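You operate a simulated robot arm through the tools that you are given. There is no shell and no other tool. Be economical: measure what you need, move in short steps, check, and stop when the job is done.

The job below is to be done with a simulated two-armed robot. You get a single attempt, and the scene is never put back.

Task
Count the white can with a blue bands on the top of the long steel bench, then put as many of the closed blue cans from the top of the long steel bench in the yellow bin there. Fetch the medium blue can with a crimped valve and stand it on the lower shelf of the side bench. Fetch the pink can with a valve cup from the top of the side bench and stand it on the top of the trial bench. Take the blue can with a white band from the right end of the bench with taps and put it on the top of the trial bench. Push the right bench drawer shut. Take the divider from the second shelf from the bottom of the steel rack and leave it on the top of the side bench. Put the small blue can on the top of the trial bench away on the top of the stock bench. Fetch the blue sponge and set it on the shelf of the trial bench. Put the white can with a spray button on the lower shelf of the plate rack. Put the purple block on the step of the plate rack. Do these in any order. Set down upright: medium blue can with a crimped valve, pink can with a valve cup, blue can with a white band, small blue can, white can with a spray button, purple block.

It is judged by the outcome, as a careful person would: the job done as asked, and still so three seconds after it is handed in. It fails if anything else is knocked over, pushed out of place, dropped, spilled or broken.

Robot
Two 7-joint arms with two-finger parallel grippers on one trunk, on a base that drives. Base frame: it is fixed to the floor where the robot stands at the start and does not move with it; the origin is under the middle of the robot, x ahead of it, y to its left, z up; the surface under the hand at the start is at about z = 880. Units: mm, rad, N and s.
The left shoulder is at the start at [66, 174, 1207], the right one opposite. With the tool pointing down near the work surface each hand reaches from about 260 to 700 mm from the robot's upright axis, wherever it stands, measured 20 degrees to its own side. Places, roughly: blue can with a white band (5x5x15 cm) [6300, 600, 900]; blue sponge (9x6x4 cm) [3200, 2900, 900]; closed blue can (5x5x14 cm) [400, -200, 900]; divider (20x14x9 cm) [6200, 2600, 600]; lower shelf of the plate rack [1600, 2900, 200]; lower shelf of the side bench [6300, -400, 200]; medium blue can with a crimped val (5x5x14 cm) [6300, -200, 800]; pink can with a valve cup (5x5x14 cm) [6200, -100, 800]; purple block [250, 3000, 1000]; right bench drawer [5900, 600, 800]; shelf of the trial bench [3600, 2900, 300]; small blue can (4x4x11 cm) [3500, 3000, 900]; step of the plate rack (104x20 cm) [1600, 3060, 840]; top of the side bench [6300, -400, 800]; top of the stock bench [300, 2800, 900]; top of the trial bench [3600, 2900, 900]; white can with a blue band (5x5x15 cm) [500, 0, 900]; white can with a spray button (5x5x15 cm) [3100, 2800, 900]; yellow bin (30x20x15 cm) [700, -200, 900]. Payload 3.6 kg a hand.
Tool frame (each hand has its own): the origin (TCP) lies between the finger pads and is the grasp point; the fingertips stand 30 mm ahead of it; z points along the fingers, y is the line along which they close. Largest opening 110 mm; finger width 20, thickness 10; the body of the gripper, 48 by 112 mm, starts 55 mm behind the TCP.
Orientation is that of the tool frame in the base frame, as [roll, pitch, yaw] about the fixed x, y, z axes, in that order (R = Rz(yaw) Ry(pitch) Rx(roll)). With the fingers straight down and closing along the base's y, the tool's x points along the base's -x, its y along +y and its z along -z.

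Tools
- The arms move only by the tool jog_arm. It takes "left_plan", "right_plan" or both (then of equal length, played together; a hand with none holds still); each is a list of rows, each a list of 7 numbers: the shift along the tool's x, y, z in units of 50 mm (1.0 is 50 mm), then the turn, a rotation vector about the tool's x, y, z in units of 8 degrees (1.0 is 8 degrees), then the opening, from 0 (shut) to 1 (fully open). In form: [[dx, dy, dz, wx, wy, wz, gripper], ...]. A call has 1 to 20 rows; each row shifts and turns the commanded pose from where the row before left it, along the tool's axes as they then stand. A call with a number of a shift or a turn outside -1 to 1 is refused whole. Each row takes 0.2 s and may step no farther than 50 mm and 0.15 rad from the row before; otherwise, or with a gripper value out of range, the whole call is refused. A pose out of reach is approached as far as the arm can. The call stops where the force on the tool passes 40 N (or 10 N more than at its start, if that is more) or the arm is blocked; 0.2 s more then pass. Each finger travels about 153 mm/s and halts on what it meets, pressing with about 38 N; the grip force reading is that of the motor and also rises with nothing between the fingers. The clock runs only during rows and for 0.2 s after the last one: add rows that do not move to give the fingers time. It gives the time, the measured TCP pose, the force on the tool (base axes), the opening and the grip force at its end, in the units of the frame above (readings bear some noise), with the torque about the TCP (base axes, N m) and any sound that the robot's microphone picked up, and new pictures: "pictures" is both (left out), scene, wrist or none (wrist: the cameras of the hands that moved).
- Cameras (640 x 400 px; columns grow to the right, rows downward): "scene" is now at [161.8, 1.4, 1396.5]; the picture's right is [0.02, -1.00, 0.00], its down [-0.41, -0.01, -0.91] and it looks along [0.91, 0.02, -0.41] (base axes); focal length 214 px, centre (320, 200). "left" rides on the left gripper at [72, -17, -103] in its tool frame; the picture's right is [0.23, 0.97, 0.00], its down [-0.76, 0.18, -0.62] and it looks along [-0.61, 0.14, 0.78] (tool axes); focal length 222 px, centre (320, 200). "right" rides on the right gripper at [72, 17, -103] in its tool frame; the picture's right is [-0.23, 0.97, 0.00], its down [-0.76, -0.18, -0.62] and it looks along [-0.61, -0.14, 0.78] (tool axes); focal length 222 px, centre (320, 200). There is no depth. A picture from a camera that has moved, and an enlarged one, comes with that camera's place and axes in the base frame and with its lens.
- raise_lower(by): slides the trunk up (or, below 0, down) by that many mm; the arms and the scene camera ride with it, the base frame stays. It gives what a move gives, with no picture.
- roll_base(legs): drives the robot by 1 to 6 legs, each [ahead, left, turn to the left] in mm, mm and rad, along the robot's own axes; the way and the turn of a leg run together, so that a leg with both is an arc; at most 1500 mm and 3.142 rad a leg. The arms and the cameras ride along, it lands a little off, and it stops where it bumps. It gives what a move gives, and a new picture of the scene camera.
- turn_head(pan, tilt): turns the head with the scene camera to pan (to the left, within 1.501 rad either way) and tilt (down, from -0.506 to 1.204), counted from straight ahead of the robot. It gives what a move gives, and a new picture of the scene camera.
- enlarge(camera, box): a new picture of the part [left, top, right, bottom] of that camera's present view, enlarged. It takes no simulated time.
- hand_in(): hands the job in; it is judged then, once.

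Go step by step. Nothing tells you exact positions but the pictures and the camera data: compare them with the known pose of the tool, close in by small moves and look again before you grip or let go. The budget is 535 turns and 360 pictures, counting those below and the enlarged ones. Unless the task says otherwise, let go and move clear before handing in, and close with one line.

The tools are called as name(argument=value, ...) on one line, values as JSON. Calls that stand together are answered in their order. jog_arm: Moves the arms, as the interface text tells. Its arguments: {"type":"object","properties":{"left_plan":{"type":"array"},"right_plan":{"type":"array"},"pictures":{"type":"string","enum":["both","scene","wrist","none"]}},"required":[]} The other tools are called the same way: raise_lower (by) slides the trunk up or down; roll_base (legs) drives the base; turn_head (pan, tilt) turns the head that bears the scene camera; enlarge (camera, box) takes an enlarged picture of a part of a camera's view; hand_in () hands the job in.

At the start:

```text
time_s: 0.0
left_tcp_pos: [501.7, 271.4, 1246.1]
left_tcp_rot: [-3.141, 0.0, 3.141]
left_wrist_force: [0.9, -0.2, 0.1]
left_moment: [0.01, 0.03, 0.02]
left_finger_gap: 110.2
left_gripper_force: 0.1
right_tcp_pos: [406.0, -66.5, 1333.9]
right_tcp_rot: [-3.141, -0.003, 3.141]
right_wrist_force: [0.4, -0.1, 0.4]
right_moment: [0.02, -0.01, -0.01]
right_finger_gap: 110.0
right_gripper_force: 0.2
trunk travel left (down, up): [-323.0, 440.0]
robot x, y, heading: [2.0, 0.2, -0.002]
head pan, tilt: [0.021, 0.428]
```

scene: 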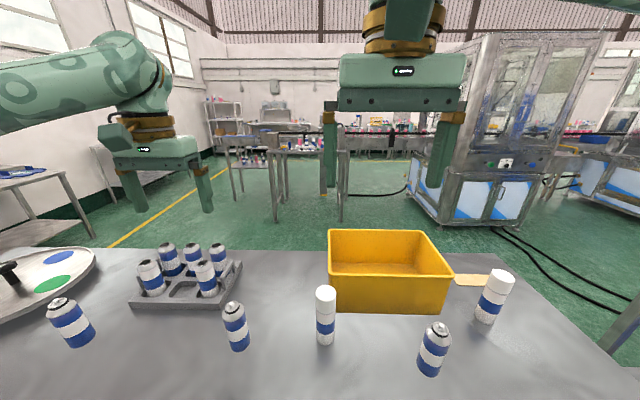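
right: 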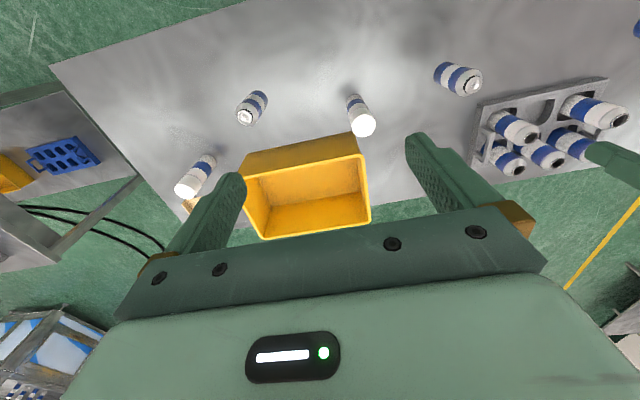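
left: 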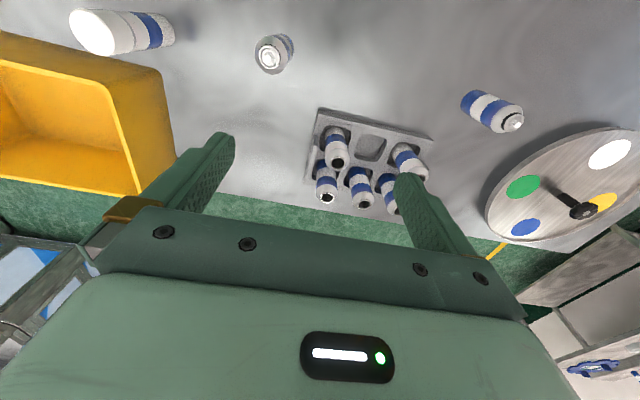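

I see the long steel bench with several blue and white cans, a yellow bin and a tray. I'll look closely to tell the kinds apart, and look around the bench.

enlarge(camera="scene", box=[0, 220, 320, 400])

enlarge(camera="scene", box=[280, 220, 600, 400])

turn_head(pan=0.9, tilt=0.6)

turn_head(pan=-0.9, tilt=0.6)

```text
2.00 times, centred on (160, 310) of scene
camera zoom: at [161.8, 1.4, 1396.5], right [0.02, -1.0, 0.0], down [-0.41, -0.01, -0.91], along [0.91, 0.02, -0.41], focal length 429 px, centre (640, -20)
```

zoom: 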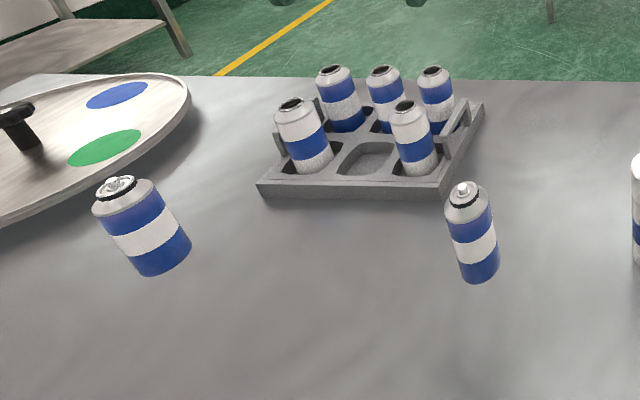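

```text
2.00 times, centred on (440, 310) of scene
camera zoom: at [161.8, 1.4, 1396.5], right [0.02, -1.0, 0.0], down [-0.41, -0.01, -0.91], along [0.91, 0.02, -0.41], focal length 429 px, centre (80, -20)
```

zoom: 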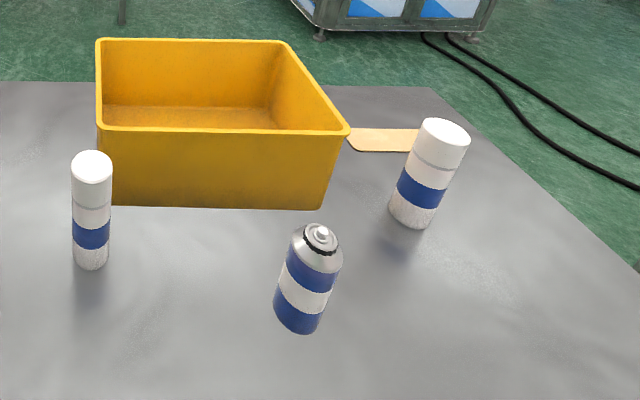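

```text
time_s: 1.2
left_tcp_pos: [502.1, 270.0, 1245.3]
left_tcp_rot: [3.141, -0.001, -3.14]
left_wrist_force: [-0.2, -0.5, 0.3]
left_moment: [0.0, -0.01, -0.01]
left_finger_gap: 109.9
left_gripper_force: 0.1
right_tcp_pos: [406.7, -66.6, 1333.5]
right_tcp_rot: [-3.14, -0.001, -3.141]
right_wrist_force: [0.0, -0.7, -0.5]
right_moment: [-0.03, 0.04, -0.03]
right_finger_gap: 110.3
right_gripper_force: 0.0
trunk travel left (down, up): [-323.0, 440.0]
robot x, y, heading: [2.8, -1.1, 0.004]
head pan, tilt: [0.901, 0.6]
camera scene: at [124.5, 68.7, 1380.8], right [0.78, -0.62, 0.0], down [-0.35, -0.44, -0.82], along [0.51, 0.65, -0.57], focal length 214 px, centre (320, 200)
```

scene: 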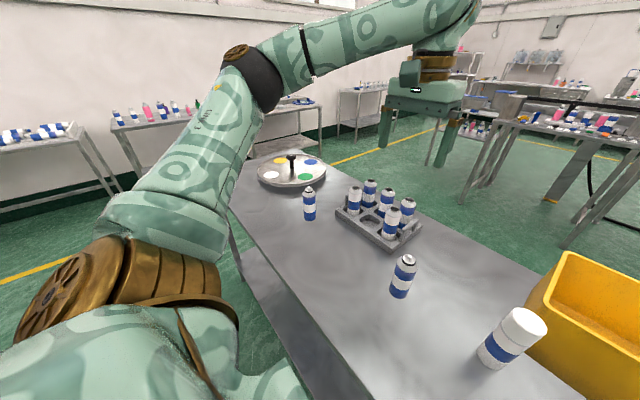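

```text
time_s: 3.0
left_tcp_pos: [501.2, 270.6, 1245.5]
left_tcp_rot: [3.141, 0.001, -3.14]
left_wrist_force: [-0.1, 0.2, 0.3]
left_moment: [-0.01, 0.01, 0.01]
left_finger_gap: 110.0
left_gripper_force: 0.0
right_tcp_pos: [406.1, -66.0, 1334.5]
right_tcp_rot: [-3.141, -0.002, 3.141]
right_wrist_force: [0.1, 0.6, 0.0]
right_moment: [0.03, -0.01, 0.0]
right_finger_gap: 109.9
right_gripper_force: 0.0
trunk travel left (down, up): [-323.0, 440.0]
robot x, y, heading: [-1.6, -0.7, -0.002]
head pan, tilt: [-0.901, 0.6]
camera scene: at [124.5, -69.8, 1380.8], right [-0.78, -0.62, 0.0], down [-0.35, 0.44, -0.82], along [0.51, -0.65, -0.57], focal length 214 px, centre (320, 200)
```

scene: 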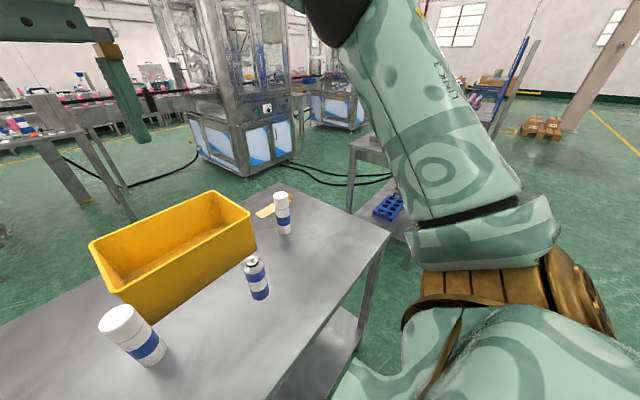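

Two capped white cans are seen so far. I'll check the tray cans and the hidden side behind the bin.

turn_head(pan=0.3, tilt=0.6)

enlarge(camera="left", box=[240, 20, 560, 220])

enlarge(camera="right", box=[140, 20, 500, 240])

```text
time_s: 4.4
left_tcp_pos: [501.4, 271.8, 1245.4]
left_tcp_rot: [3.142, 0.0, -3.141]
left_wrist_force: [0.0, 1.2, 0.1]
left_moment: [0.02, -0.03, 0.0]
left_finger_gap: 110.0
left_gripper_force: 0.1
right_tcp_pos: [406.2, -65.8, 1334.3]
right_tcp_rot: [3.141, -0.002, 3.141]
right_wrist_force: [0.1, 0.1, -0.9]
right_moment: [0.02, -0.01, 0.0]
right_finger_gap: 110.1
right_gripper_force: 0.2
trunk travel left (down, up): [-323.0, 440.0]
robot x, y, heading: [-0.3, 1.4, -0.003]
head pan, tilt: [0.3, 0.6]
camera scene: at [154.0, 25.5, 1380.8], right [0.29, -0.96, 0.0], down [-0.54, -0.17, -0.82], along [0.79, 0.24, -0.57], focal length 214 px, centre (320, 200)
```

scene: 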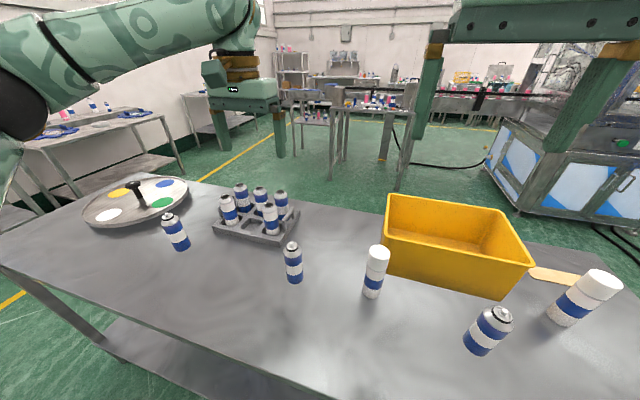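

```text
2.00 times, centred on (400, 120) of left
camera zoom: at [428.7, 253.3, 1348.4], right [-0.23, 0.97, 0.0], down [0.76, 0.18, 0.62], along [0.61, 0.14, -0.78], focal length 444 px, centre (160, 360)
```

zoom: 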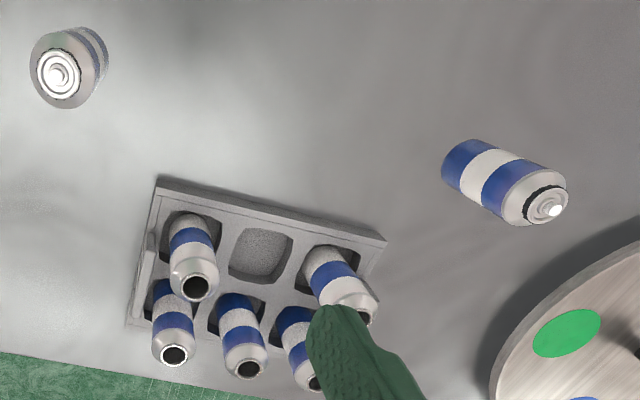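

```text
1.78 times, centred on (320, 130) of right
camera zoom: at [334.4, -50.3, 1437.3], right [0.23, 0.97, 0.0], down [0.76, -0.18, 0.62], along [0.61, -0.14, -0.78], focal length 395 px, centre (320, 324)
```

zoom: 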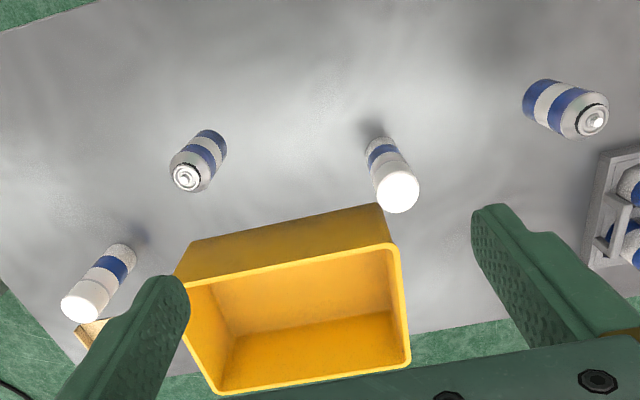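

I count two white cans with a blue band, so two of the three closed blue cans go in the bin. I estimate the blue cans at (437,-224) and (473,193), and the bin centre near (666,-167). I'll move both hands above those cans.

jog_arm(right_plan=[[-0.103, -0.527, 0.613, 0, 0, 0, 1], [-0.103, -0.527, 0.613, 0, 0, 0, 1], [-0.103, -0.527, 0.613, 0, 0, 0, 1], [-0.103, -0.527, 0.613, 0, 0, 0, 1], [-0.103, -0.527, 0.613, 0, 0, 0, 1], [-0.103, -0.527, 0.613, 0, 0, 0, 1]], left_plan=[[0.093, -0.26, 0.387, 0, 0, 0, 1], [0.093, -0.26, 0.387, 0, 0, 0, 1], [0.093, -0.26, 0.387, 0, 0, 0, 1], [0.093, -0.26, 0.387, 0, 0, 0, 1], [0.093, -0.26, 0.387, 0, 0, 0, 1], [0.093, -0.26, 0.387, 0, 0, 0, 1]])

```text
time_s: 5.8
left_tcp_pos: [472.2, 190.0, 1127.8]
left_tcp_rot: [3.141, 0.001, -3.141]
left_wrist_force: [0.4, -0.5, -0.2]
left_moment: [0.06, 0.02, -0.01]
left_finger_gap: 110.2
left_gripper_force: 0.0
right_tcp_pos: [440.4, -224.4, 1148.1]
right_tcp_rot: [3.141, -0.001, -3.141]
right_wrist_force: [0.1, 0.1, 0.3]
right_moment: [0.02, -0.04, -0.03]
right_finger_gap: 110.1
right_gripper_force: 0.0
trunk travel left (down, up): [-323.0, 440.0]
robot x, y, heading: [-2.4, 1.6, -0.001]
head pan, tilt: [0.3, 0.6]
camera scene: at [154.5, 24.0, 1380.8], right [0.3, -0.96, 0.0], down [-0.54, -0.17, -0.82], along [0.79, 0.24, -0.57], focal length 214 px, centre (320, 200)
camera right: at [368.5, -208.7, 1251.8], right [0.23, 0.97, 0.0], down [0.76, -0.18, 0.62], along [0.61, -0.14, -0.78], focal length 222 px, centre (320, 200)
camera left: at [399.2, 172.8, 1231.0], right [-0.23, 0.97, 0.0], down [0.76, 0.18, 0.62], along [0.61, 0.14, -0.78], focal length 222 px, centre (320, 200)
```

scene: 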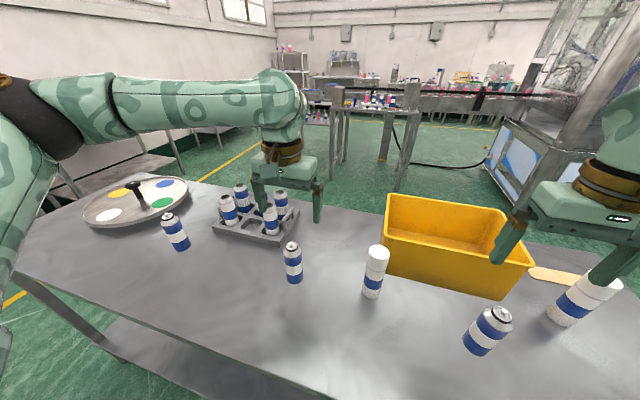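
right: 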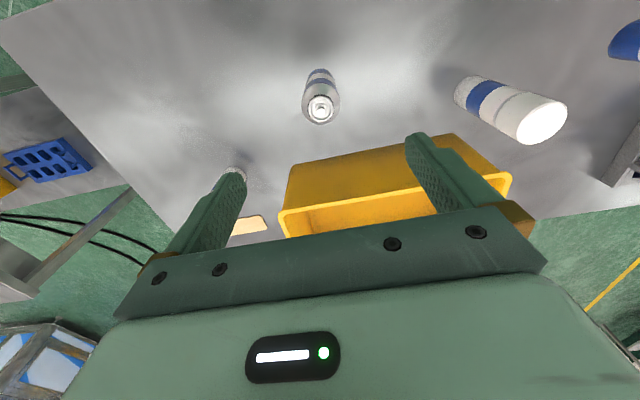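
left: 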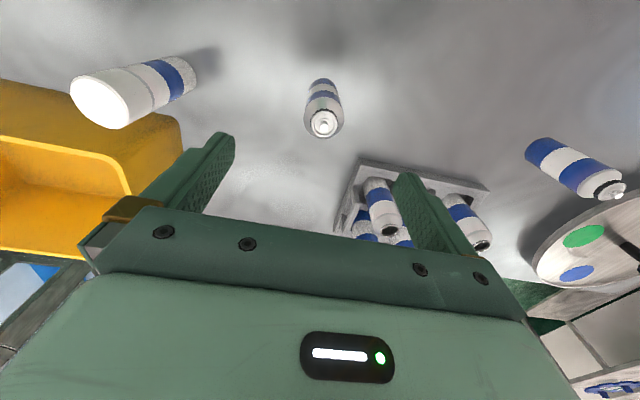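

The cans are centred under both hands. I'll descend and grip them.

jog_arm(right_plan=[[0.02, 0, 0.44, 0, 0, 0, 1], [0.02, 0, 0.44, 0, 0, 0, 1], [0.02, 0, 0.44, 0, 0, 0, 1], [0.02, 0, 0.44, 0, 0, 0, 1], [0.02, 0, 0.44, 0, 0, 0, 1], [0.02, 0, 0.44, 0, 0, 0, 1], [0.02, 0, 0.44, 0, 0, 0, 1], [0, 0, 0.44, 0, 0, 0, 1], [0, 0, 0, 0, 0, 0, 1], [0, 0, 0, 0, 0, 0, 0.3], [0, 0, 0, 0, 0, 0, 0.3], [0, 0, 0, 0, 0, 0, 0.3]], left_plan=[[0, 0.01, 0.39, 0, 0, 0, 1], [0, 0.01, 0.39, 0, 0, 0, 1], [0, 0.01, 0.39, 0, 0, 0, 1], [0, 0.01, 0.39, 0, 0, 0, 1], [0, 0, 0.39, 0, 0, 0, 1], [0, 0, 0.39, 0, 0, 0, 1], [0, 0, 0.39, 0, 0, 0, 1], [0, 0, 0.39, 0, 0, 0, 1], [0, 0, 0, 0, 0, 0, 1], [0, 0, 0, 0, 0, 0, 0.3], [0, 0, 0, 0, 0, 0, 0.3], [0, 0, 0, 0, 0, 0, 0.3]])

```text
time_s: 8.4
left_tcp_pos: [471.4, 197.3, 972.4]
left_tcp_rot: [3.141, 0.001, -3.139]
left_wrist_force: [0.7, -0.1, 0.5]
left_moment: [0.0, -0.04, 0.0]
left_finger_gap: 43.4
left_gripper_force: 38.1
right_tcp_pos: [429.4, -225.2, 975.1]
right_tcp_rot: [-3.14, -0.002, -3.14]
right_wrist_force: [0.6, 0.1, 1.8]
right_moment: [0.06, -0.09, -0.03]
right_finger_gap: 43.5
right_gripper_force: 37.9
trunk travel left (down, up): [-323.0, 440.0]
robot x, y, heading: [0.8, -1.2, 0.002]
head pan, tilt: [0.3, 0.6]
camera scene: at [153.9, 25.5, 1380.8], right [0.3, -0.96, 0.0], down [-0.54, -0.17, -0.82], along [0.79, 0.24, -0.57], focal length 214 px, centre (320, 200)
camera right: at [357.5, -209.1, 1078.1], right [0.23, 0.97, 0.0], down [0.76, -0.18, 0.62], along [0.61, -0.14, -0.78], focal length 222 px, centre (320, 200)
camera left: at [398.5, 179.1, 1074.7], right [-0.23, 0.97, 0.0], down [0.76, 0.18, 0.62], along [0.61, 0.14, -0.78], focal length 222 px, centre (320, 200)
```

scene: 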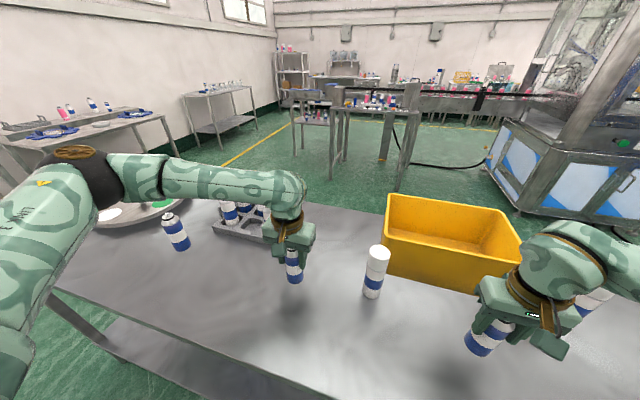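
right: 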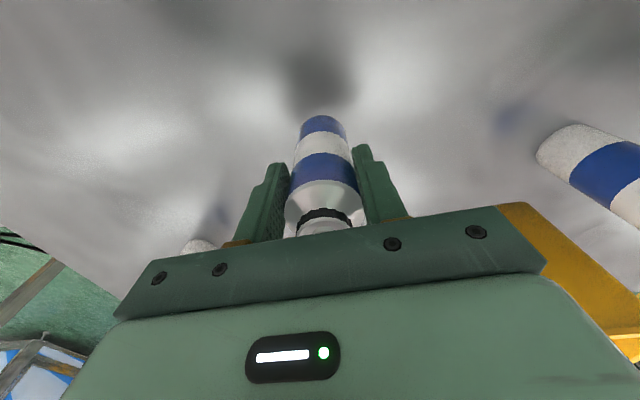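
left: 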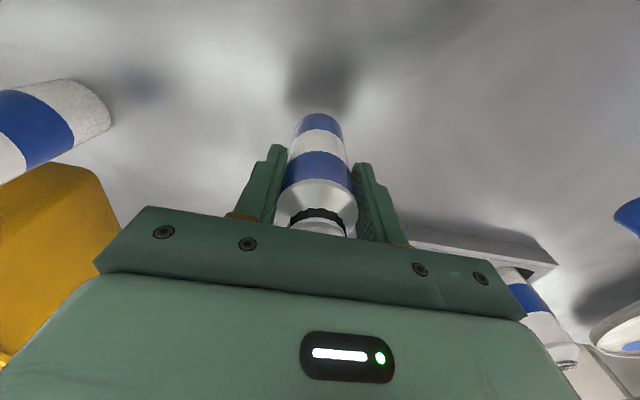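

Both cans are held. I'll lift both and carry the right one over the bin.

jog_arm(right_plan=[[0, 0, -0.8, 0, 0, 0, 0.3], [0, 0, -0.8, 0, 0, 0, 0.3], [0, 0, -0.8, 0, 0, 0, 0.3], [0, 0, -0.8, 0, 0, 0, 0.3], [0, 0, -0.8, 0, 0, 0, 0.3], [-0.7, -0.03, 0, 0, 0, 0, 0.3], [-0.7, -0.03, 0, 0, 0, 0, 0.3], [-0.7, -0.03, 0, 0, 0, 0, 0.3], [-0.7, -0.03, 0, 0, 0, 0, 0.3], [-0.7, -0.03, 0, 0, 0, 0, 0.3], [-0.7, -0.03, 0, 0, 0, 0, 0.3]], left_plan=[[0, 0, -0.8, 0, 0, 0, 0.3], [0, 0, -0.8, 0, 0, 0, 0.3], [0, 0, -0.8, 0, 0, 0, 0.3], [0, 0, -0.8, 0, 0, 0, 0.3], [0, 0, -0.8, 0, 0, 0, 0.3], [0, 0, 0, 0, 0, 0, 0.3], [0, 0, 0, 0, 0, 0, 0.3], [0, 0, 0, 0, 0, 0, 0.3], [0, 0, 0, 0, 0, 0, 0.3], [0, 0, 0, 0, 0, 0, 0.3], [0, 0, 0, 0, 0, 0, 0.3]])

turn_head(pan=-0.25, tilt=0.6)

```text
time_s: 10.8
left_tcp_pos: [474.0, 197.5, 1175.0]
left_tcp_rot: [-3.139, 0.0, 3.142]
left_wrist_force: [0.4, -0.1, 0.3]
left_moment: [0.0, 0.03, -0.02]
left_finger_gap: 43.2
left_gripper_force: 38.0
right_tcp_pos: [524.4, -230.7, 1175.2]
right_tcp_rot: [3.14, 0.005, 3.136]
right_wrist_force: [-0.5, -0.5, -1.4]
right_moment: [0.0, 0.01, 0.02]
right_finger_gap: 43.3
right_gripper_force: 37.5
right hand out of reach, approached as far as the arm can: row 8, 9, 10, 11
trunk travel left (down, up): [-323.0, 440.0]
robot x, y, heading: [-0.1, -3.5, -0.001]
head pan, tilt: [0.3, 0.6]
camera scene: at [154.2, 25.1, 1380.8], right [0.3, -0.96, 0.0], down [-0.54, -0.17, -0.82], along [0.79, 0.24, -0.57], focal length 214 px, centre (320, 200)
camera right: at [451.8, -214.9, 1277.7], right [0.23, 0.97, 0.0], down [0.76, -0.18, 0.63], along [0.61, -0.14, -0.78], focal length 222 px, centre (320, 200)
camera left: at [401.6, 180.0, 1277.9], right [-0.23, 0.97, 0.0], down [0.76, 0.18, 0.62], along [0.61, 0.14, -0.78], focal length 222 px, centre (320, 200)
```

scene: 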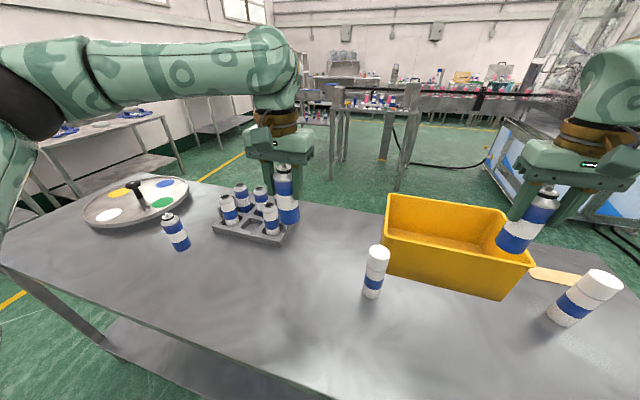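
right: 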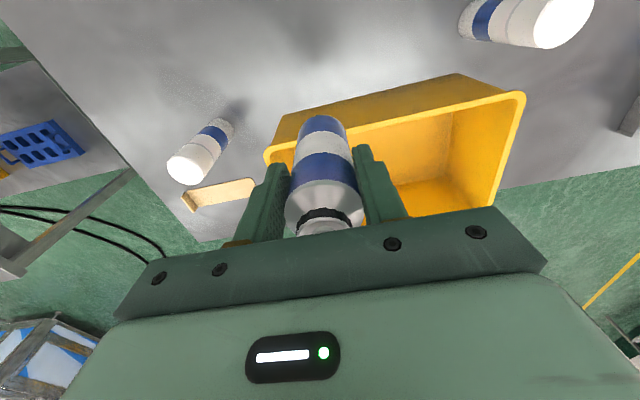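
left: 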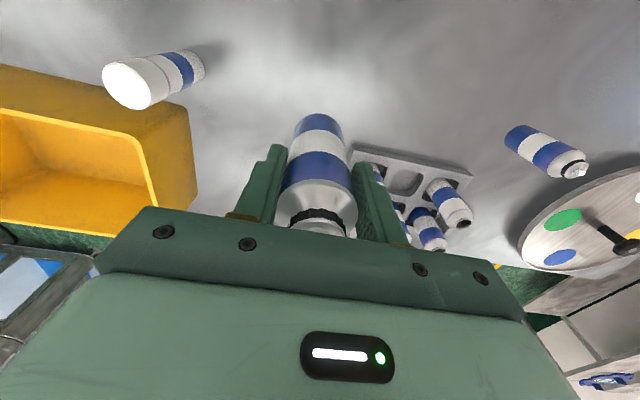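

```text
time_s: 11.8
left_tcp_pos: [474.7, 198.2, 1175.9]
left_tcp_rot: [-3.14, -0.001, 3.142]
left_wrist_force: [-0.9, -0.6, -0.6]
left_moment: [0.0, -0.01, 0.04]
left_finger_gap: 43.5
left_gripper_force: 38.2
right_tcp_pos: [522.5, -232.1, 1175.1]
right_tcp_rot: [3.141, 0.005, 3.135]
right_wrist_force: [0.9, 0.2, -0.9]
right_moment: [0.02, 0.01, -0.03]
right_finger_gap: 43.2
right_gripper_force: 38.5
trunk travel left (down, up): [-323.0, 440.0]
robot x, y, heading: [2.6, -1.1, 0.0]
head pan, tilt: [-0.25, 0.6]
camera scene: at [155.4, -22.5, 1380.8], right [-0.25, -0.97, 0.0], down [-0.55, 0.14, -0.82], along [0.8, -0.2, -0.57], focal length 214 px, centre (320, 200)
```

scene: 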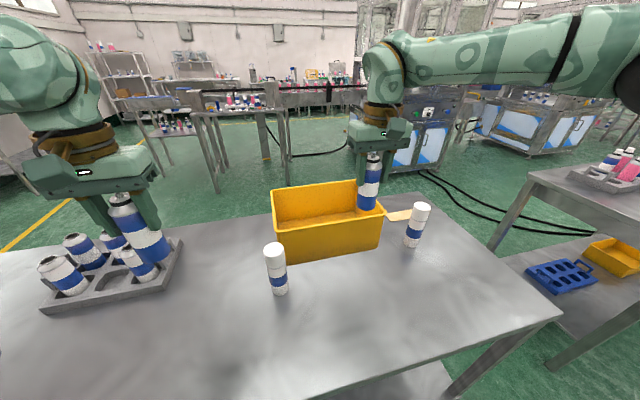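

At this height the arm falls short, so I'll raise the trunk and then reach into the bin at a lower relative height.

raise_lower(by=220)

jog_arm(right_plan=[[-0.3, 0, 0.6, 0, 0, 0, 0.3], [-0.3, 0, 0.6, 0, 0, 0, 0.3], [-0.3, 0, 0.6, 0, 0, 0, 0.3], [-0.3, 0, 0.6, 0, 0, 0, 0.3], [-0.3, 0, 0.6, 0, 0, 0, 0.3], [-0.3, 0, 0.6, 0, 0, 0, 0.3], [-0.3, 0, 0.6, 0, 0, 0, 0.3], [-0.3, 0, 0, 0, 0, 0, 0.3]])

```text
time_s: 14.1
left_tcp_pos: [474.4, 195.7, 1394.0]
left_tcp_rot: [-3.141, 0.0, -3.142]
left_wrist_force: [-0.2, -0.3, -0.3]
left_moment: [0.04, 0.02, 0.0]
left_finger_gap: 43.3
left_gripper_force: 37.8
right_tcp_pos: [485.4, -230.6, 1448.9]
right_tcp_rot: [3.139, 0.115, 3.135]
right_wrist_force: [0.3, -0.5, -0.1]
right_moment: [0.01, 0.05, 0.01]
right_finger_gap: 43.0
right_gripper_force: 38.3
trunk travel left (down, up): [-543.0, 220.0]
robot x, y, heading: [1.8, -0.7, -0.003]
head pan, tilt: [-0.25, 0.6]
```

```text
time_s: 15.9
left_tcp_pos: [474.1, 193.7, 1392.9]
left_tcp_rot: [3.141, 0.001, 3.141]
left_wrist_force: [0.2, -0.4, -0.2]
left_moment: [0.0, 0.04, 0.01]
left_finger_gap: 43.3
left_gripper_force: 37.4
right_tcp_pos: [576.0, -231.0, 1304.5]
right_tcp_rot: [3.141, 0.115, 3.136]
right_wrist_force: [-0.8, 0.1, -0.8]
right_moment: [0.0, 0.0, -0.01]
right_finger_gap: 43.3
right_gripper_force: 38.3
right hand out of reach, approached as far as the arm can: row 6, 7, 8
trunk travel left (down, up): [-543.0, 220.0]
robot x, y, heading: [2.9, 0.9, -0.002]
head pan, tilt: [-0.25, 0.6]
camera scene: at [103.9, -22.4, 1602.7], right [-0.25, -0.97, 0.0], down [-0.55, 0.14, -0.82], along [0.8, -0.2, -0.57], focal length 214 px, centre (320, 200)
camera right: at [491.7, -214.4, 1398.4], right [0.23, 0.97, 0.03], down [0.68, -0.18, 0.71], along [0.69, -0.15, -0.71], focal length 222 px, centre (320, 200)
```

scene: 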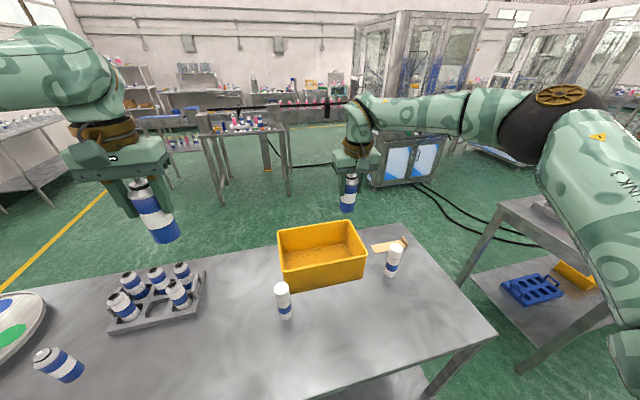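
right: 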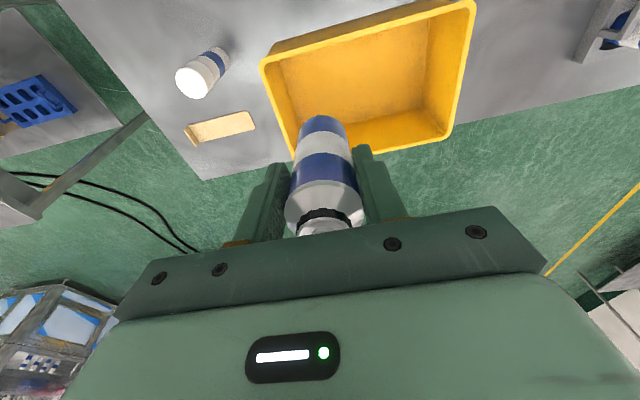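

The raised trunk sits a little further back. I'll check how much room the base has ahead before the bench.

turn_head(pan=0, tilt=1.2)

```text
time_s: 16.9
left_tcp_pos: [473.6, 195.5, 1394.3]
left_tcp_rot: [-3.141, -0.001, 3.142]
left_wrist_force: [1.1, 0.1, -0.1]
left_moment: [0.0, -0.03, 0.0]
left_finger_gap: 43.4
left_gripper_force: 37.9
right_tcp_pos: [573.9, -230.3, 1304.5]
right_tcp_rot: [3.136, 0.115, 3.131]
right_wrist_force: [0.1, -0.4, -0.6]
right_moment: [-0.01, 0.02, 0.0]
right_finger_gap: 43.3
right_gripper_force: 38.1
trunk travel left (down, up): [-543.0, 220.0]
robot x, y, heading: [2.7, -3.4, -0.0]
head pan, tilt: [0.0, 1.201]
camera scene: at [74.1, -0.7, 1558.2], right [0.0, -1.0, 0.0], down [-0.93, 0.0, -0.36], along [0.36, 0.0, -0.93], focal length 214 px, centre (320, 200)
```

scene: 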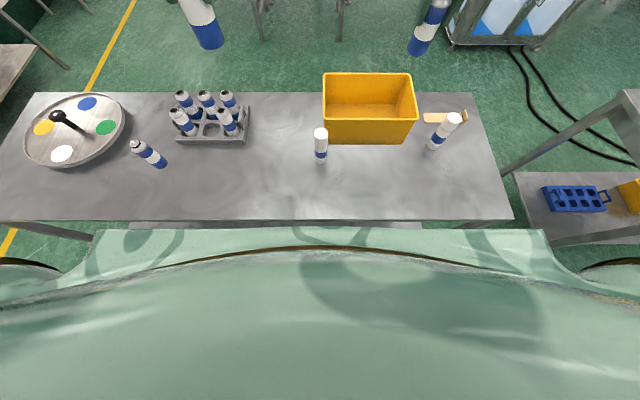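

There seems to be a gap between robot body and the bench edge. I'll roll 60 mm ahead and level the right hand.

roll_base(legs=[[60, -20, 0]])

jog_arm(right_plan=[[0, 0, 0, 0, 0.41, 0, 0.3], [0, 0, 0, 0, 0.41, 0, 0.3], [0, 0, 0.6, 0, 0, 0, 0.3], [0, 0, 0.6, 0, 0, 0, 0.3], [0, 0, 0.6, 0, 0, 0, 0.3]])

```text
time_s: 17.8
left_tcp_pos: [495.9, 190.3, 1391.8]
left_tcp_rot: [3.142, -0.002, -3.131]
left_wrist_force: [1.4, -0.8, -1.2]
left_moment: [0.01, 0.03, 0.0]
left_finger_gap: 43.5
left_gripper_force: 38.2
right_tcp_pos: [600.5, -235.0, 1303.2]
right_tcp_rot: [3.139, 0.112, -3.141]
right_wrist_force: [1.2, -1.7, -1.2]
right_moment: [0.01, 0.06, 0.04]
right_finger_gap: 43.4
right_gripper_force: 38.0
trunk travel left (down, up): [-543.0, 220.0]
robot x, y, heading: [22.1, -9.7, 0.013]
head pan, tilt: [0.0, 1.201]
stopped in leg 1: the robot was blocked; the commanded pose is now the measured one
camera scene: at [98.5, -9.3, 1557.8], right [0.01, -1.0, 0.0], down [-0.93, -0.01, -0.36], along [0.36, 0.0, -0.93], focal length 214 px, centre (320, 200)
```

scene: 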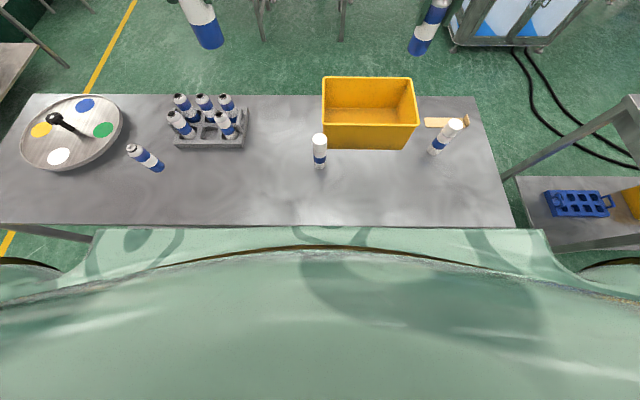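

```text
time_s: 19.0
left_tcp_pos: [491.5, 189.9, 1392.7]
left_tcp_rot: [3.141, 0.0, -3.13]
left_wrist_force: [1.2, -0.8, 0.0]
left_moment: [0.01, 0.01, -0.01]
left_finger_gap: 43.4
left_gripper_force: 37.8
right_tcp_pos: [608.1, -234.1, 1217.1]
right_tcp_rot: [3.137, 0.116, 3.14]
right_wrist_force: [-0.2, 0.8, -0.6]
right_moment: [0.0, 0.04, -0.01]
right_finger_gap: 43.3
right_gripper_force: 37.9
right hand out of reach, approached as far as the arm can: row 1, 2
trunk travel left (down, up): [-543.0, 220.0]
robot x, y, heading: [20.4, -9.2, 0.008]
head pan, tilt: [0.0, 1.201]
camera scene: at [94.2, -8.6, 1558.1], right [0.01, -1.0, 0.0], down [-0.93, -0.01, -0.36], along [0.36, 0.0, -0.93], focal length 214 px, centre (320, 200)
camera right: at [525.3, -218.7, 1311.0], right [0.22, 0.97, 0.03], down [0.69, -0.18, 0.71], along [0.69, -0.14, -0.71], focal length 222 px, centre (320, 200)
```

scene: 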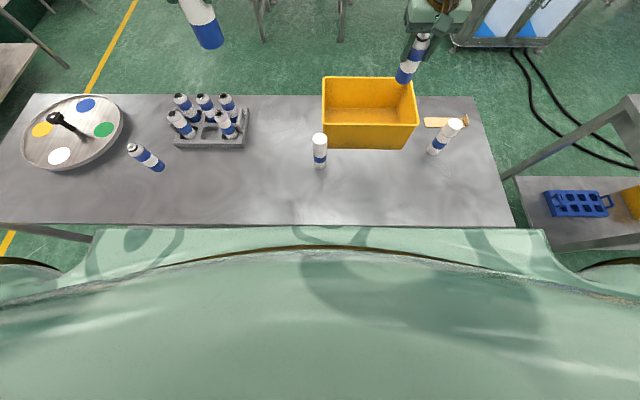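
right: 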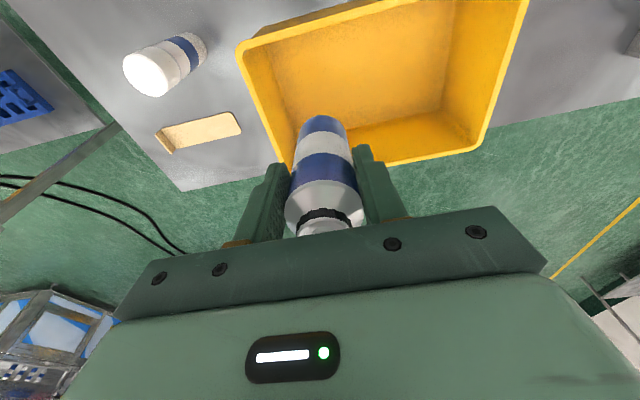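

The base stopped at x≈20, touching, so I won't push further. I'll level the hand as it comes lower.

jog_arm(right_plan=[[0, 0, 0.4, 0, 0.2, 0, 0.3], [0, 0, 0.4, 0, 0.2, 0, 0.3], [0, 0, 0.4, 0, 0.21, 0, 0.3], [0, 0, 0.3, 0, 0.21, 0, 0.3]], pictures="wrist")

```text
time_s: 20.0
left_tcp_pos: [491.3, 190.2, 1393.6]
left_tcp_rot: [-3.14, -0.001, -3.132]
left_wrist_force: [-0.6, -0.6, -0.4]
left_moment: [-0.02, -0.02, -0.02]
left_finger_gap: 43.5
left_gripper_force: 38.3
right_tcp_pos: [602.5, -232.7, 1168.3]
right_tcp_rot: [3.138, 0.032, -3.14]
right_wrist_force: [0.4, 0.2, -0.3]
right_moment: [-0.03, 0.02, 0.02]
right_finger_gap: 43.4
right_gripper_force: 38.0
right hand out of reach, approached as far as the arm can: row 2, 3, 4
trunk travel left (down, up): [-543.0, 220.0]
robot x, y, heading: [20.1, -8.3, 0.012]
head pan, tilt: [0.0, 1.201]
camera right: at [527.3, -216.8, 1269.8], right [0.23, 0.97, 0.01], down [0.74, -0.18, 0.65], along [0.63, -0.14, -0.76], focal length 222 px, centre (320, 200)
```

right: 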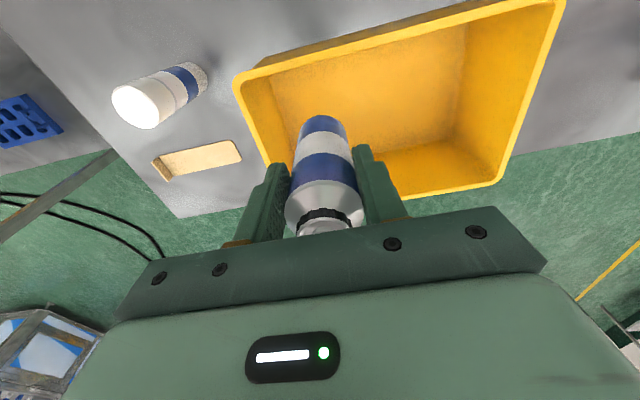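

The can must go about 30 mm further in before descending. I'll try a combined forward and down move.

jog_arm(right_plan=[[-0.3, 0, 0.1, 0, 0, 0, 0.3], [-0.3, 0, 0.1, 0, 0, 0, 0.3]], pictures="none")

```text
time_s: 20.6
left_tcp_pos: [491.9, 190.5, 1392.0]
left_tcp_rot: [3.141, 0.002, -3.132]
left_wrist_force: [-0.2, 0.6, -1.1]
left_moment: [0.05, 0.0, 0.01]
left_finger_gap: 43.3
left_gripper_force: 37.7
right_tcp_pos: [602.6, -232.8, 1170.2]
right_tcp_rot: [3.139, 0.032, -3.14]
right_wrist_force: [-0.3, 0.4, -0.5]
right_moment: [-0.02, 0.02, -0.04]
right_finger_gap: 43.1
right_gripper_force: 38.1
right hand out of reach, approached as far as the arm can: row 1, 2
trunk travel left (down, up): [-543.0, 220.0]
robot x, y, heading: [20.5, -5.9, 0.009]
head pan, tilt: [0.0, 1.201]
```

From this side the bin is just out of reach. The far side of the bench lets both arms reach it easily, and I have to travel that way anyway. I'll retract the right hand, then drive around the left end with both cans held high.

jog_arm(right_plan=[[0.5, 0, -0.7, 0, 0.05, 0, 0.3], [0.5, 0, -0.7, 0, 0.05, 0, 0.3], [0.5, 0, -0.7, 0, 0.05, 0, 0.3], [0.5, 0, -0.7, 0, 0.05, 0, 0.3], [0.5, 0, -0.7, 0, 0.03, 0, 0.3], [0.5, 0, -0.7, 0, 0, 0, 0.3]], left_plan=[[0.4, 0, 0, 0, 0, 0, 0.3], [0.4, 0, 0, 0, 0, 0, 0.3], [0.4, 0, 0, 0, 0, 0, 0.3], [0.4, 0, 0, 0, 0, 0, 0.3], [0, 0, 0, 0, 0, 0, 0.3], [0, 0, 0, 0, 0, 0, 0.3]], pictures="none")

turn_head(pan=1.4, tilt=0.5)

```text
time_s: 22.0
left_tcp_pos: [409.0, 189.6, 1394.9]
left_tcp_rot: [-3.141, 0.002, -3.132]
left_wrist_force: [0.3, 0.4, -0.9]
left_moment: [0.01, -0.02, 0.0]
left_finger_gap: 43.4
left_gripper_force: 38.1
right_tcp_pos: [453.8, -230.8, 1382.9]
right_tcp_rot: [3.139, -0.03, -3.141]
right_wrist_force: [0.3, -0.1, -0.2]
right_moment: [-0.05, 0.0, 0.0]
right_finger_gap: 43.4
right_gripper_force: 38.2
trunk travel left (down, up): [-543.0, 220.0]
robot x, y, heading: [17.8, -5.3, 0.009]
head pan, tilt: [0.0, 1.201]
```

```text
time_s: 23.5
left_tcp_pos: [411.3, 191.1, 1395.6]
left_tcp_rot: [-3.141, 0.0, -3.132]
left_wrist_force: [-0.4, -0.3, -0.6]
left_moment: [-0.03, 0.02, -0.01]
left_finger_gap: 43.3
left_gripper_force: 38.1
right_tcp_pos: [457.5, -230.2, 1381.4]
right_tcp_rot: [3.139, -0.031, -3.141]
right_wrist_force: [0.6, 0.5, 0.0]
right_moment: [-0.02, 0.0, 0.0]
right_finger_gap: 43.5
right_gripper_force: 38.6
trunk travel left (down, up): [-543.0, 220.0]
robot x, y, heading: [16.4, -8.7, 0.01]
head pan, tilt: [1.4, 0.499]
camera scene: at [52.0, 81.0, 1611.8], right [0.99, -0.16, 0.0], down [-0.08, -0.47, -0.88], along [0.14, 0.87, -0.48], focal length 214 px, centre (320, 200)
```

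scene: 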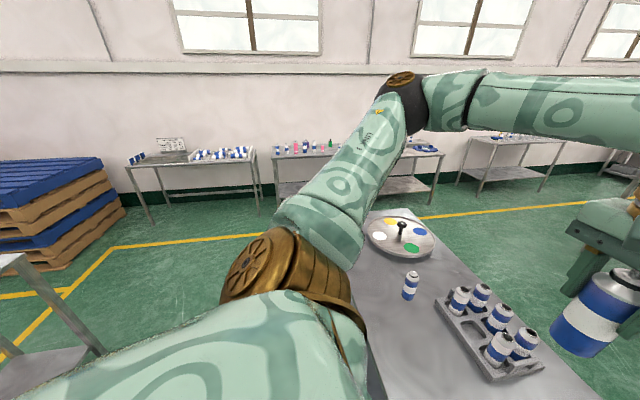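

The floor to the left is clear. I'll drive around the left end and turn to face the bench from the far side.

roll_base(legs=[[-180, 0, 0], [0, 1500, 0], [1450, 0, 0], [0, 0, 3.132], [0, 1400, 0]])

```text
time_s: 52.2
left_tcp_pos: [812.7, -27.6, 1395.2]
left_tcp_rot: [-3.141, 0.001, -0.03]
left_wrist_force: [1.0, -0.4, -0.3]
left_moment: [-0.01, -0.02, -0.02]
left_finger_gap: 43.3
left_gripper_force: 38.7
right_tcp_pos: [783.8, 394.3, 1382.6]
right_tcp_rot: [3.138, -0.032, -0.041]
right_wrist_force: [-0.6, -0.2, -0.6]
right_moment: [0.0, -0.01, 0.01]
right_finger_gap: 43.4
right_gripper_force: 37.3
trunk travel left (down, up): [-543.0, 220.0]
robot x, y, heading: [1211.8, 149.8, 3.117]
head pan, tilt: [1.4, 0.499]
camera scene: at [1175.1, 64.5, 1611.8], right [-0.98, 0.2, 0.0], down [0.1, 0.47, -0.88], along [-0.18, -0.86, -0.48], focal length 214 px, centre (320, 200)
```

scene: 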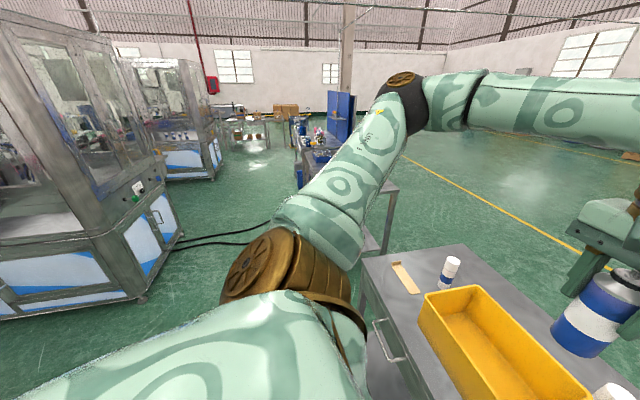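

I'm on the far side. I'll move to face the bin and look down to check clearances, because there's a drawer handle on this side.

roll_base(legs=[[0, 310, 0.025]])

turn_head(pan=0, tilt=1.2)

```text
time_s: 54.4
left_tcp_pos: [814.1, -353.2, 1395.2]
left_tcp_rot: [-3.141, 0.001, -0.001]
left_wrist_force: [-0.4, -0.6, -1.6]
left_moment: [0.02, -0.01, 0.03]
left_finger_gap: 43.3
left_gripper_force: 38.1
right_tcp_pos: [771.6, 68.6, 1381.6]
right_tcp_rot: [3.138, -0.031, -0.009]
right_wrist_force: [-0.6, 0.1, -0.3]
right_moment: [-0.01, -0.02, 0.03]
right_finger_gap: 43.4
right_gripper_force: 38.3
trunk travel left (down, up): [-543.0, 220.0]
robot x, y, heading: [1206.4, -163.8, 3.143]
head pan, tilt: [1.4, 0.499]
camera scene: at [1172.5, -250.6, 1611.9], right [-0.99, 0.17, 0.0], down [0.08, 0.47, -0.88], along [-0.15, -0.86, -0.48], focal length 214 px, centre (320, 200)
```

scene: 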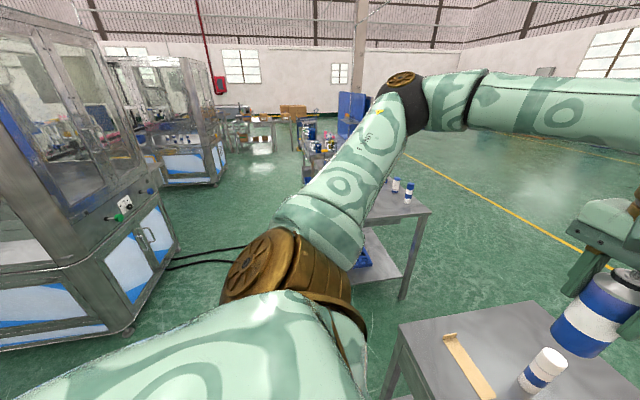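

```text
time_s: 55.9
left_tcp_pos: [813.6, -354.2, 1394.2]
left_tcp_rot: [-3.141, 0.0, -0.001]
left_wrist_force: [-0.2, 0.1, -1.0]
left_moment: [0.0, -0.04, -0.04]
left_finger_gap: 43.3
left_gripper_force: 37.8
right_tcp_pos: [771.9, 67.9, 1382.1]
right_tcp_rot: [3.138, -0.03, -0.01]
right_wrist_force: [0.4, -0.4, -1.5]
right_moment: [-0.01, 0.0, 0.01]
right_finger_gap: 43.4
right_gripper_force: 37.8
trunk travel left (down, up): [-543.0, 220.0]
robot x, y, heading: [1206.2, -159.4, 3.15]
head pan, tilt: [0.0, 1.201]
camera scene: at [1132.2, -161.1, 1558.1], right [0.0, 1.0, 0.0], down [0.93, 0.0, -0.36], along [-0.36, 0.0, -0.93], focal length 214 px, centre (320, 200)
```

scene: 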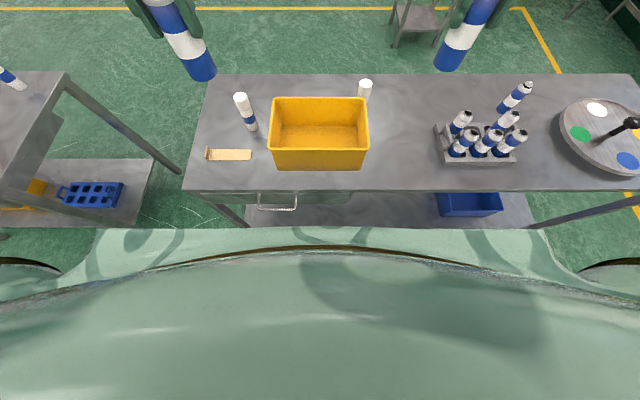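

The bin spans x 572–772, y −307 to −21. I'll move the left can over the bin's left half.

jog_arm(left_plan=[[-0.383, -0.354, 0.6, 0, 0, 0, 0.3], [-0.383, -0.354, 0.6, 0, 0, 0, 0.3], [-0.383, -0.354, 0.6, 0, 0, 0, 0.3], [-0.383, -0.354, 0.6, 0, 0, 0, 0.3], [-0.383, -0.354, 0.6, 0, 0, 0, 0.3], [-0.383, -0.354, 0.6, 0, 0, 0, 0.3], [-0.383, -0.354, 0.6, 0, 0, 0, 0.3]], right_plan=[[0, 0.0, 0, 0, -0.215, 0, 0.3], [0, 0.0, 0, 0, 0, 0, 0.3], [0, 0, 0, 0, 0, 0, 0.3], [0, 0, 0, 0, 0, 0, 0.3], [0, 0, 0, 0, 0, 0, 0.3], [0, 0, 0, 0, 0, 0, 0.3], [0, 0, 0, 0, 0, 0, 0.3]])

```text
time_s: 57.5
left_tcp_pos: [682.5, -230.1, 1188.0]
left_tcp_rot: [-3.141, 0.0, -0.001]
left_wrist_force: [0.4, 0.1, -1.2]
left_moment: [0.0, -0.02, -0.01]
left_finger_gap: 43.3
left_gripper_force: 38.1
right_tcp_pos: [771.2, 68.3, 1381.7]
right_tcp_rot: [3.137, -0.001, -0.012]
right_wrist_force: [0.6, 0.7, -0.6]
right_moment: [0.0, -0.04, -0.03]
right_finger_gap: 43.4
right_gripper_force: 38.5
trunk travel left (down, up): [-543.0, 220.0]
robot x, y, heading: [1207.9, -157.3, 3.14]
head pan, tilt: [0.0, 1.201]
camera scene: at [1130.9, -159.9, 1558.0], right [0.0, 1.0, 0.0], down [0.93, 0.0, -0.36], along [-0.36, 0.0, -0.93], focal length 214 px, centre (320, 200)
camera right: at [843.4, 50.4, 1484.5], right [-0.24, -0.97, 0.0], down [-0.76, 0.19, 0.62], along [-0.6, 0.14, -0.78], focal length 222 px, centre (320, 200)
camera left: at [753.9, -214.3, 1292.1], right [0.23, -0.97, 0.0], down [-0.76, -0.18, 0.62], along [-0.61, -0.14, -0.78], focal length 222 px, centre (320, 200)
```

scene: 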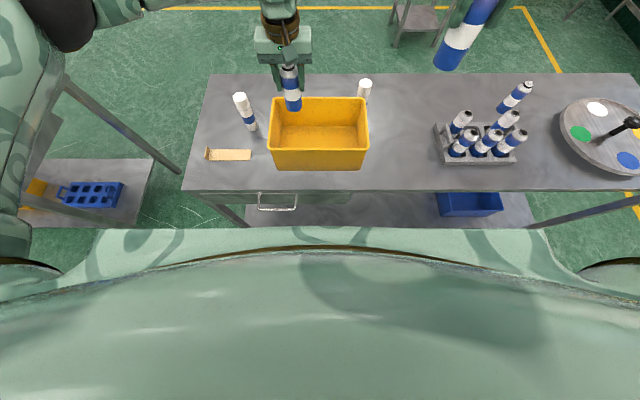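
right: 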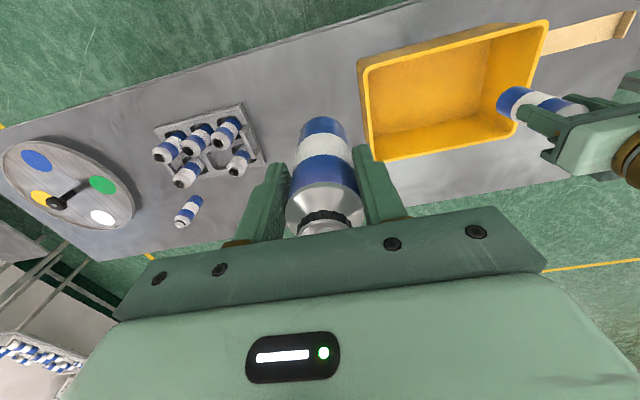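
left: 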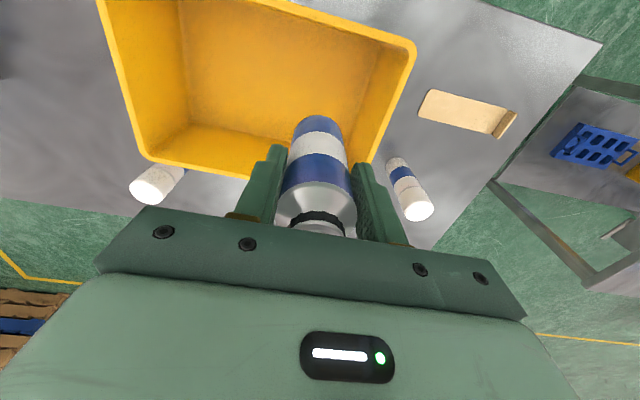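

The left can is over the bin. I'll shift it slightly inward and lower it to just above the bin floor.

jog_arm(left_plan=[[0, -0.3, 0, 0, 0, 0, 0.3], [0, 0, 0.6, 0, 0, 0, 0.3], [0, 0, 0.6, 0, 0, 0, 0.3], [0, 0, 0.6, 0, 0, 0, 0.3], [0, 0, 0.6, 0, 0, 0, 0.3], [0, 0, 0.6, 0, 0, 0, 0.3], [0, 0, 0.6, 0, 0, 0, 0.3], [0, 0, 0.3, 0, 0, 0, 0.3]])

```text
time_s: 59.3
left_tcp_pos: [681.2, -215.1, 988.4]
left_tcp_rot: [3.141, 0.002, -0.002]
left_wrist_force: [-0.4, -0.3, -0.3]
left_moment: [0.0, -0.02, 0.04]
left_finger_gap: 43.0
left_gripper_force: 37.9
right_tcp_pos: [772.2, 67.1, 1381.6]
right_tcp_rot: [3.139, -0.001, -0.01]
right_wrist_force: [0.0, -0.7, -0.9]
right_moment: [0.01, -0.03, 0.0]
right_finger_gap: 42.8
right_gripper_force: 37.6
trunk travel left (down, up): [-543.0, 220.0]
robot x, y, heading: [1205.2, -161.6, 3.14]
head pan, tilt: [0.0, 1.201]
camera scene: at [1132.1, -160.9, 1558.1], right [0.0, 1.0, 0.0], down [0.93, 0.0, -0.36], along [-0.36, 0.0, -0.93], focal length 214 px, centre (320, 200)
camera left: at [753.6, -198.5, 1091.3], right [0.23, -0.97, 0.0], down [-0.76, -0.18, 0.62], along [-0.61, -0.14, -0.78], focal length 222 px, centre (320, 200)
```

scene: 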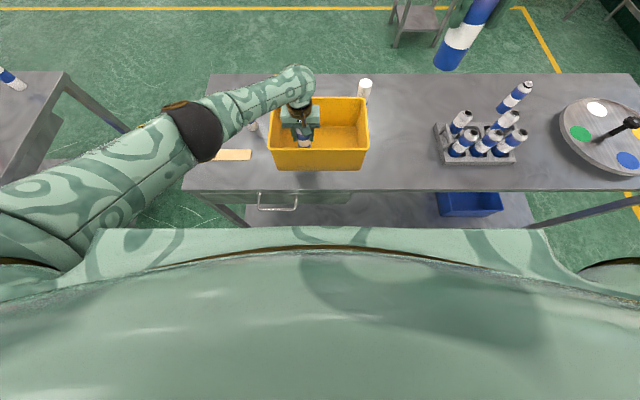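
left: 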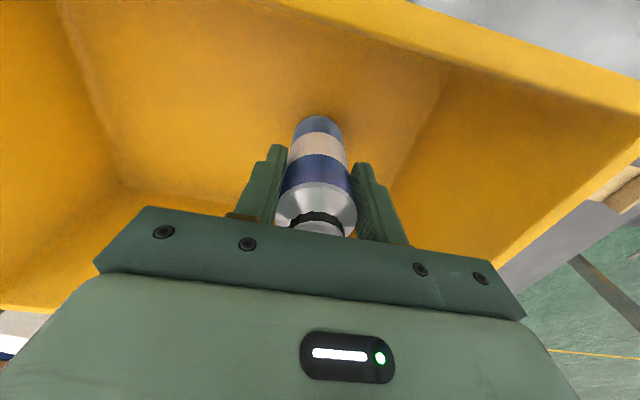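

No contact yet. I'll lower it by small steps.

jog_arm(left_plan=[[0, 0, 0.08, 0, 0, 0, 0.3], [0, 0, 0.06, 0, 0, 0, 0.3], [0, 0, 0.04, 0, 0, 0, 0.3]], pictures="none")

```text
time_s: 60.1
left_tcp_pos: [680.2, -215.9, 979.4]
left_tcp_rot: [3.14, 0.0, -0.001]
left_wrist_force: [0.4, -0.7, -0.2]
left_moment: [0.03, 0.01, -0.03]
left_finger_gap: 43.1
left_gripper_force: 38.2
right_tcp_pos: [770.9, 66.8, 1381.1]
right_tcp_rot: [3.138, -0.001, -0.012]
right_wrist_force: [0.8, -0.7, -0.5]
right_moment: [0.01, -0.01, 0.03]
right_finger_gap: 42.8
right_gripper_force: 38.1
trunk travel left (down, up): [-543.0, 220.0]
robot x, y, heading: [1207.0, -159.9, 3.139]
head pan, tilt: [0.0, 1.201]
```

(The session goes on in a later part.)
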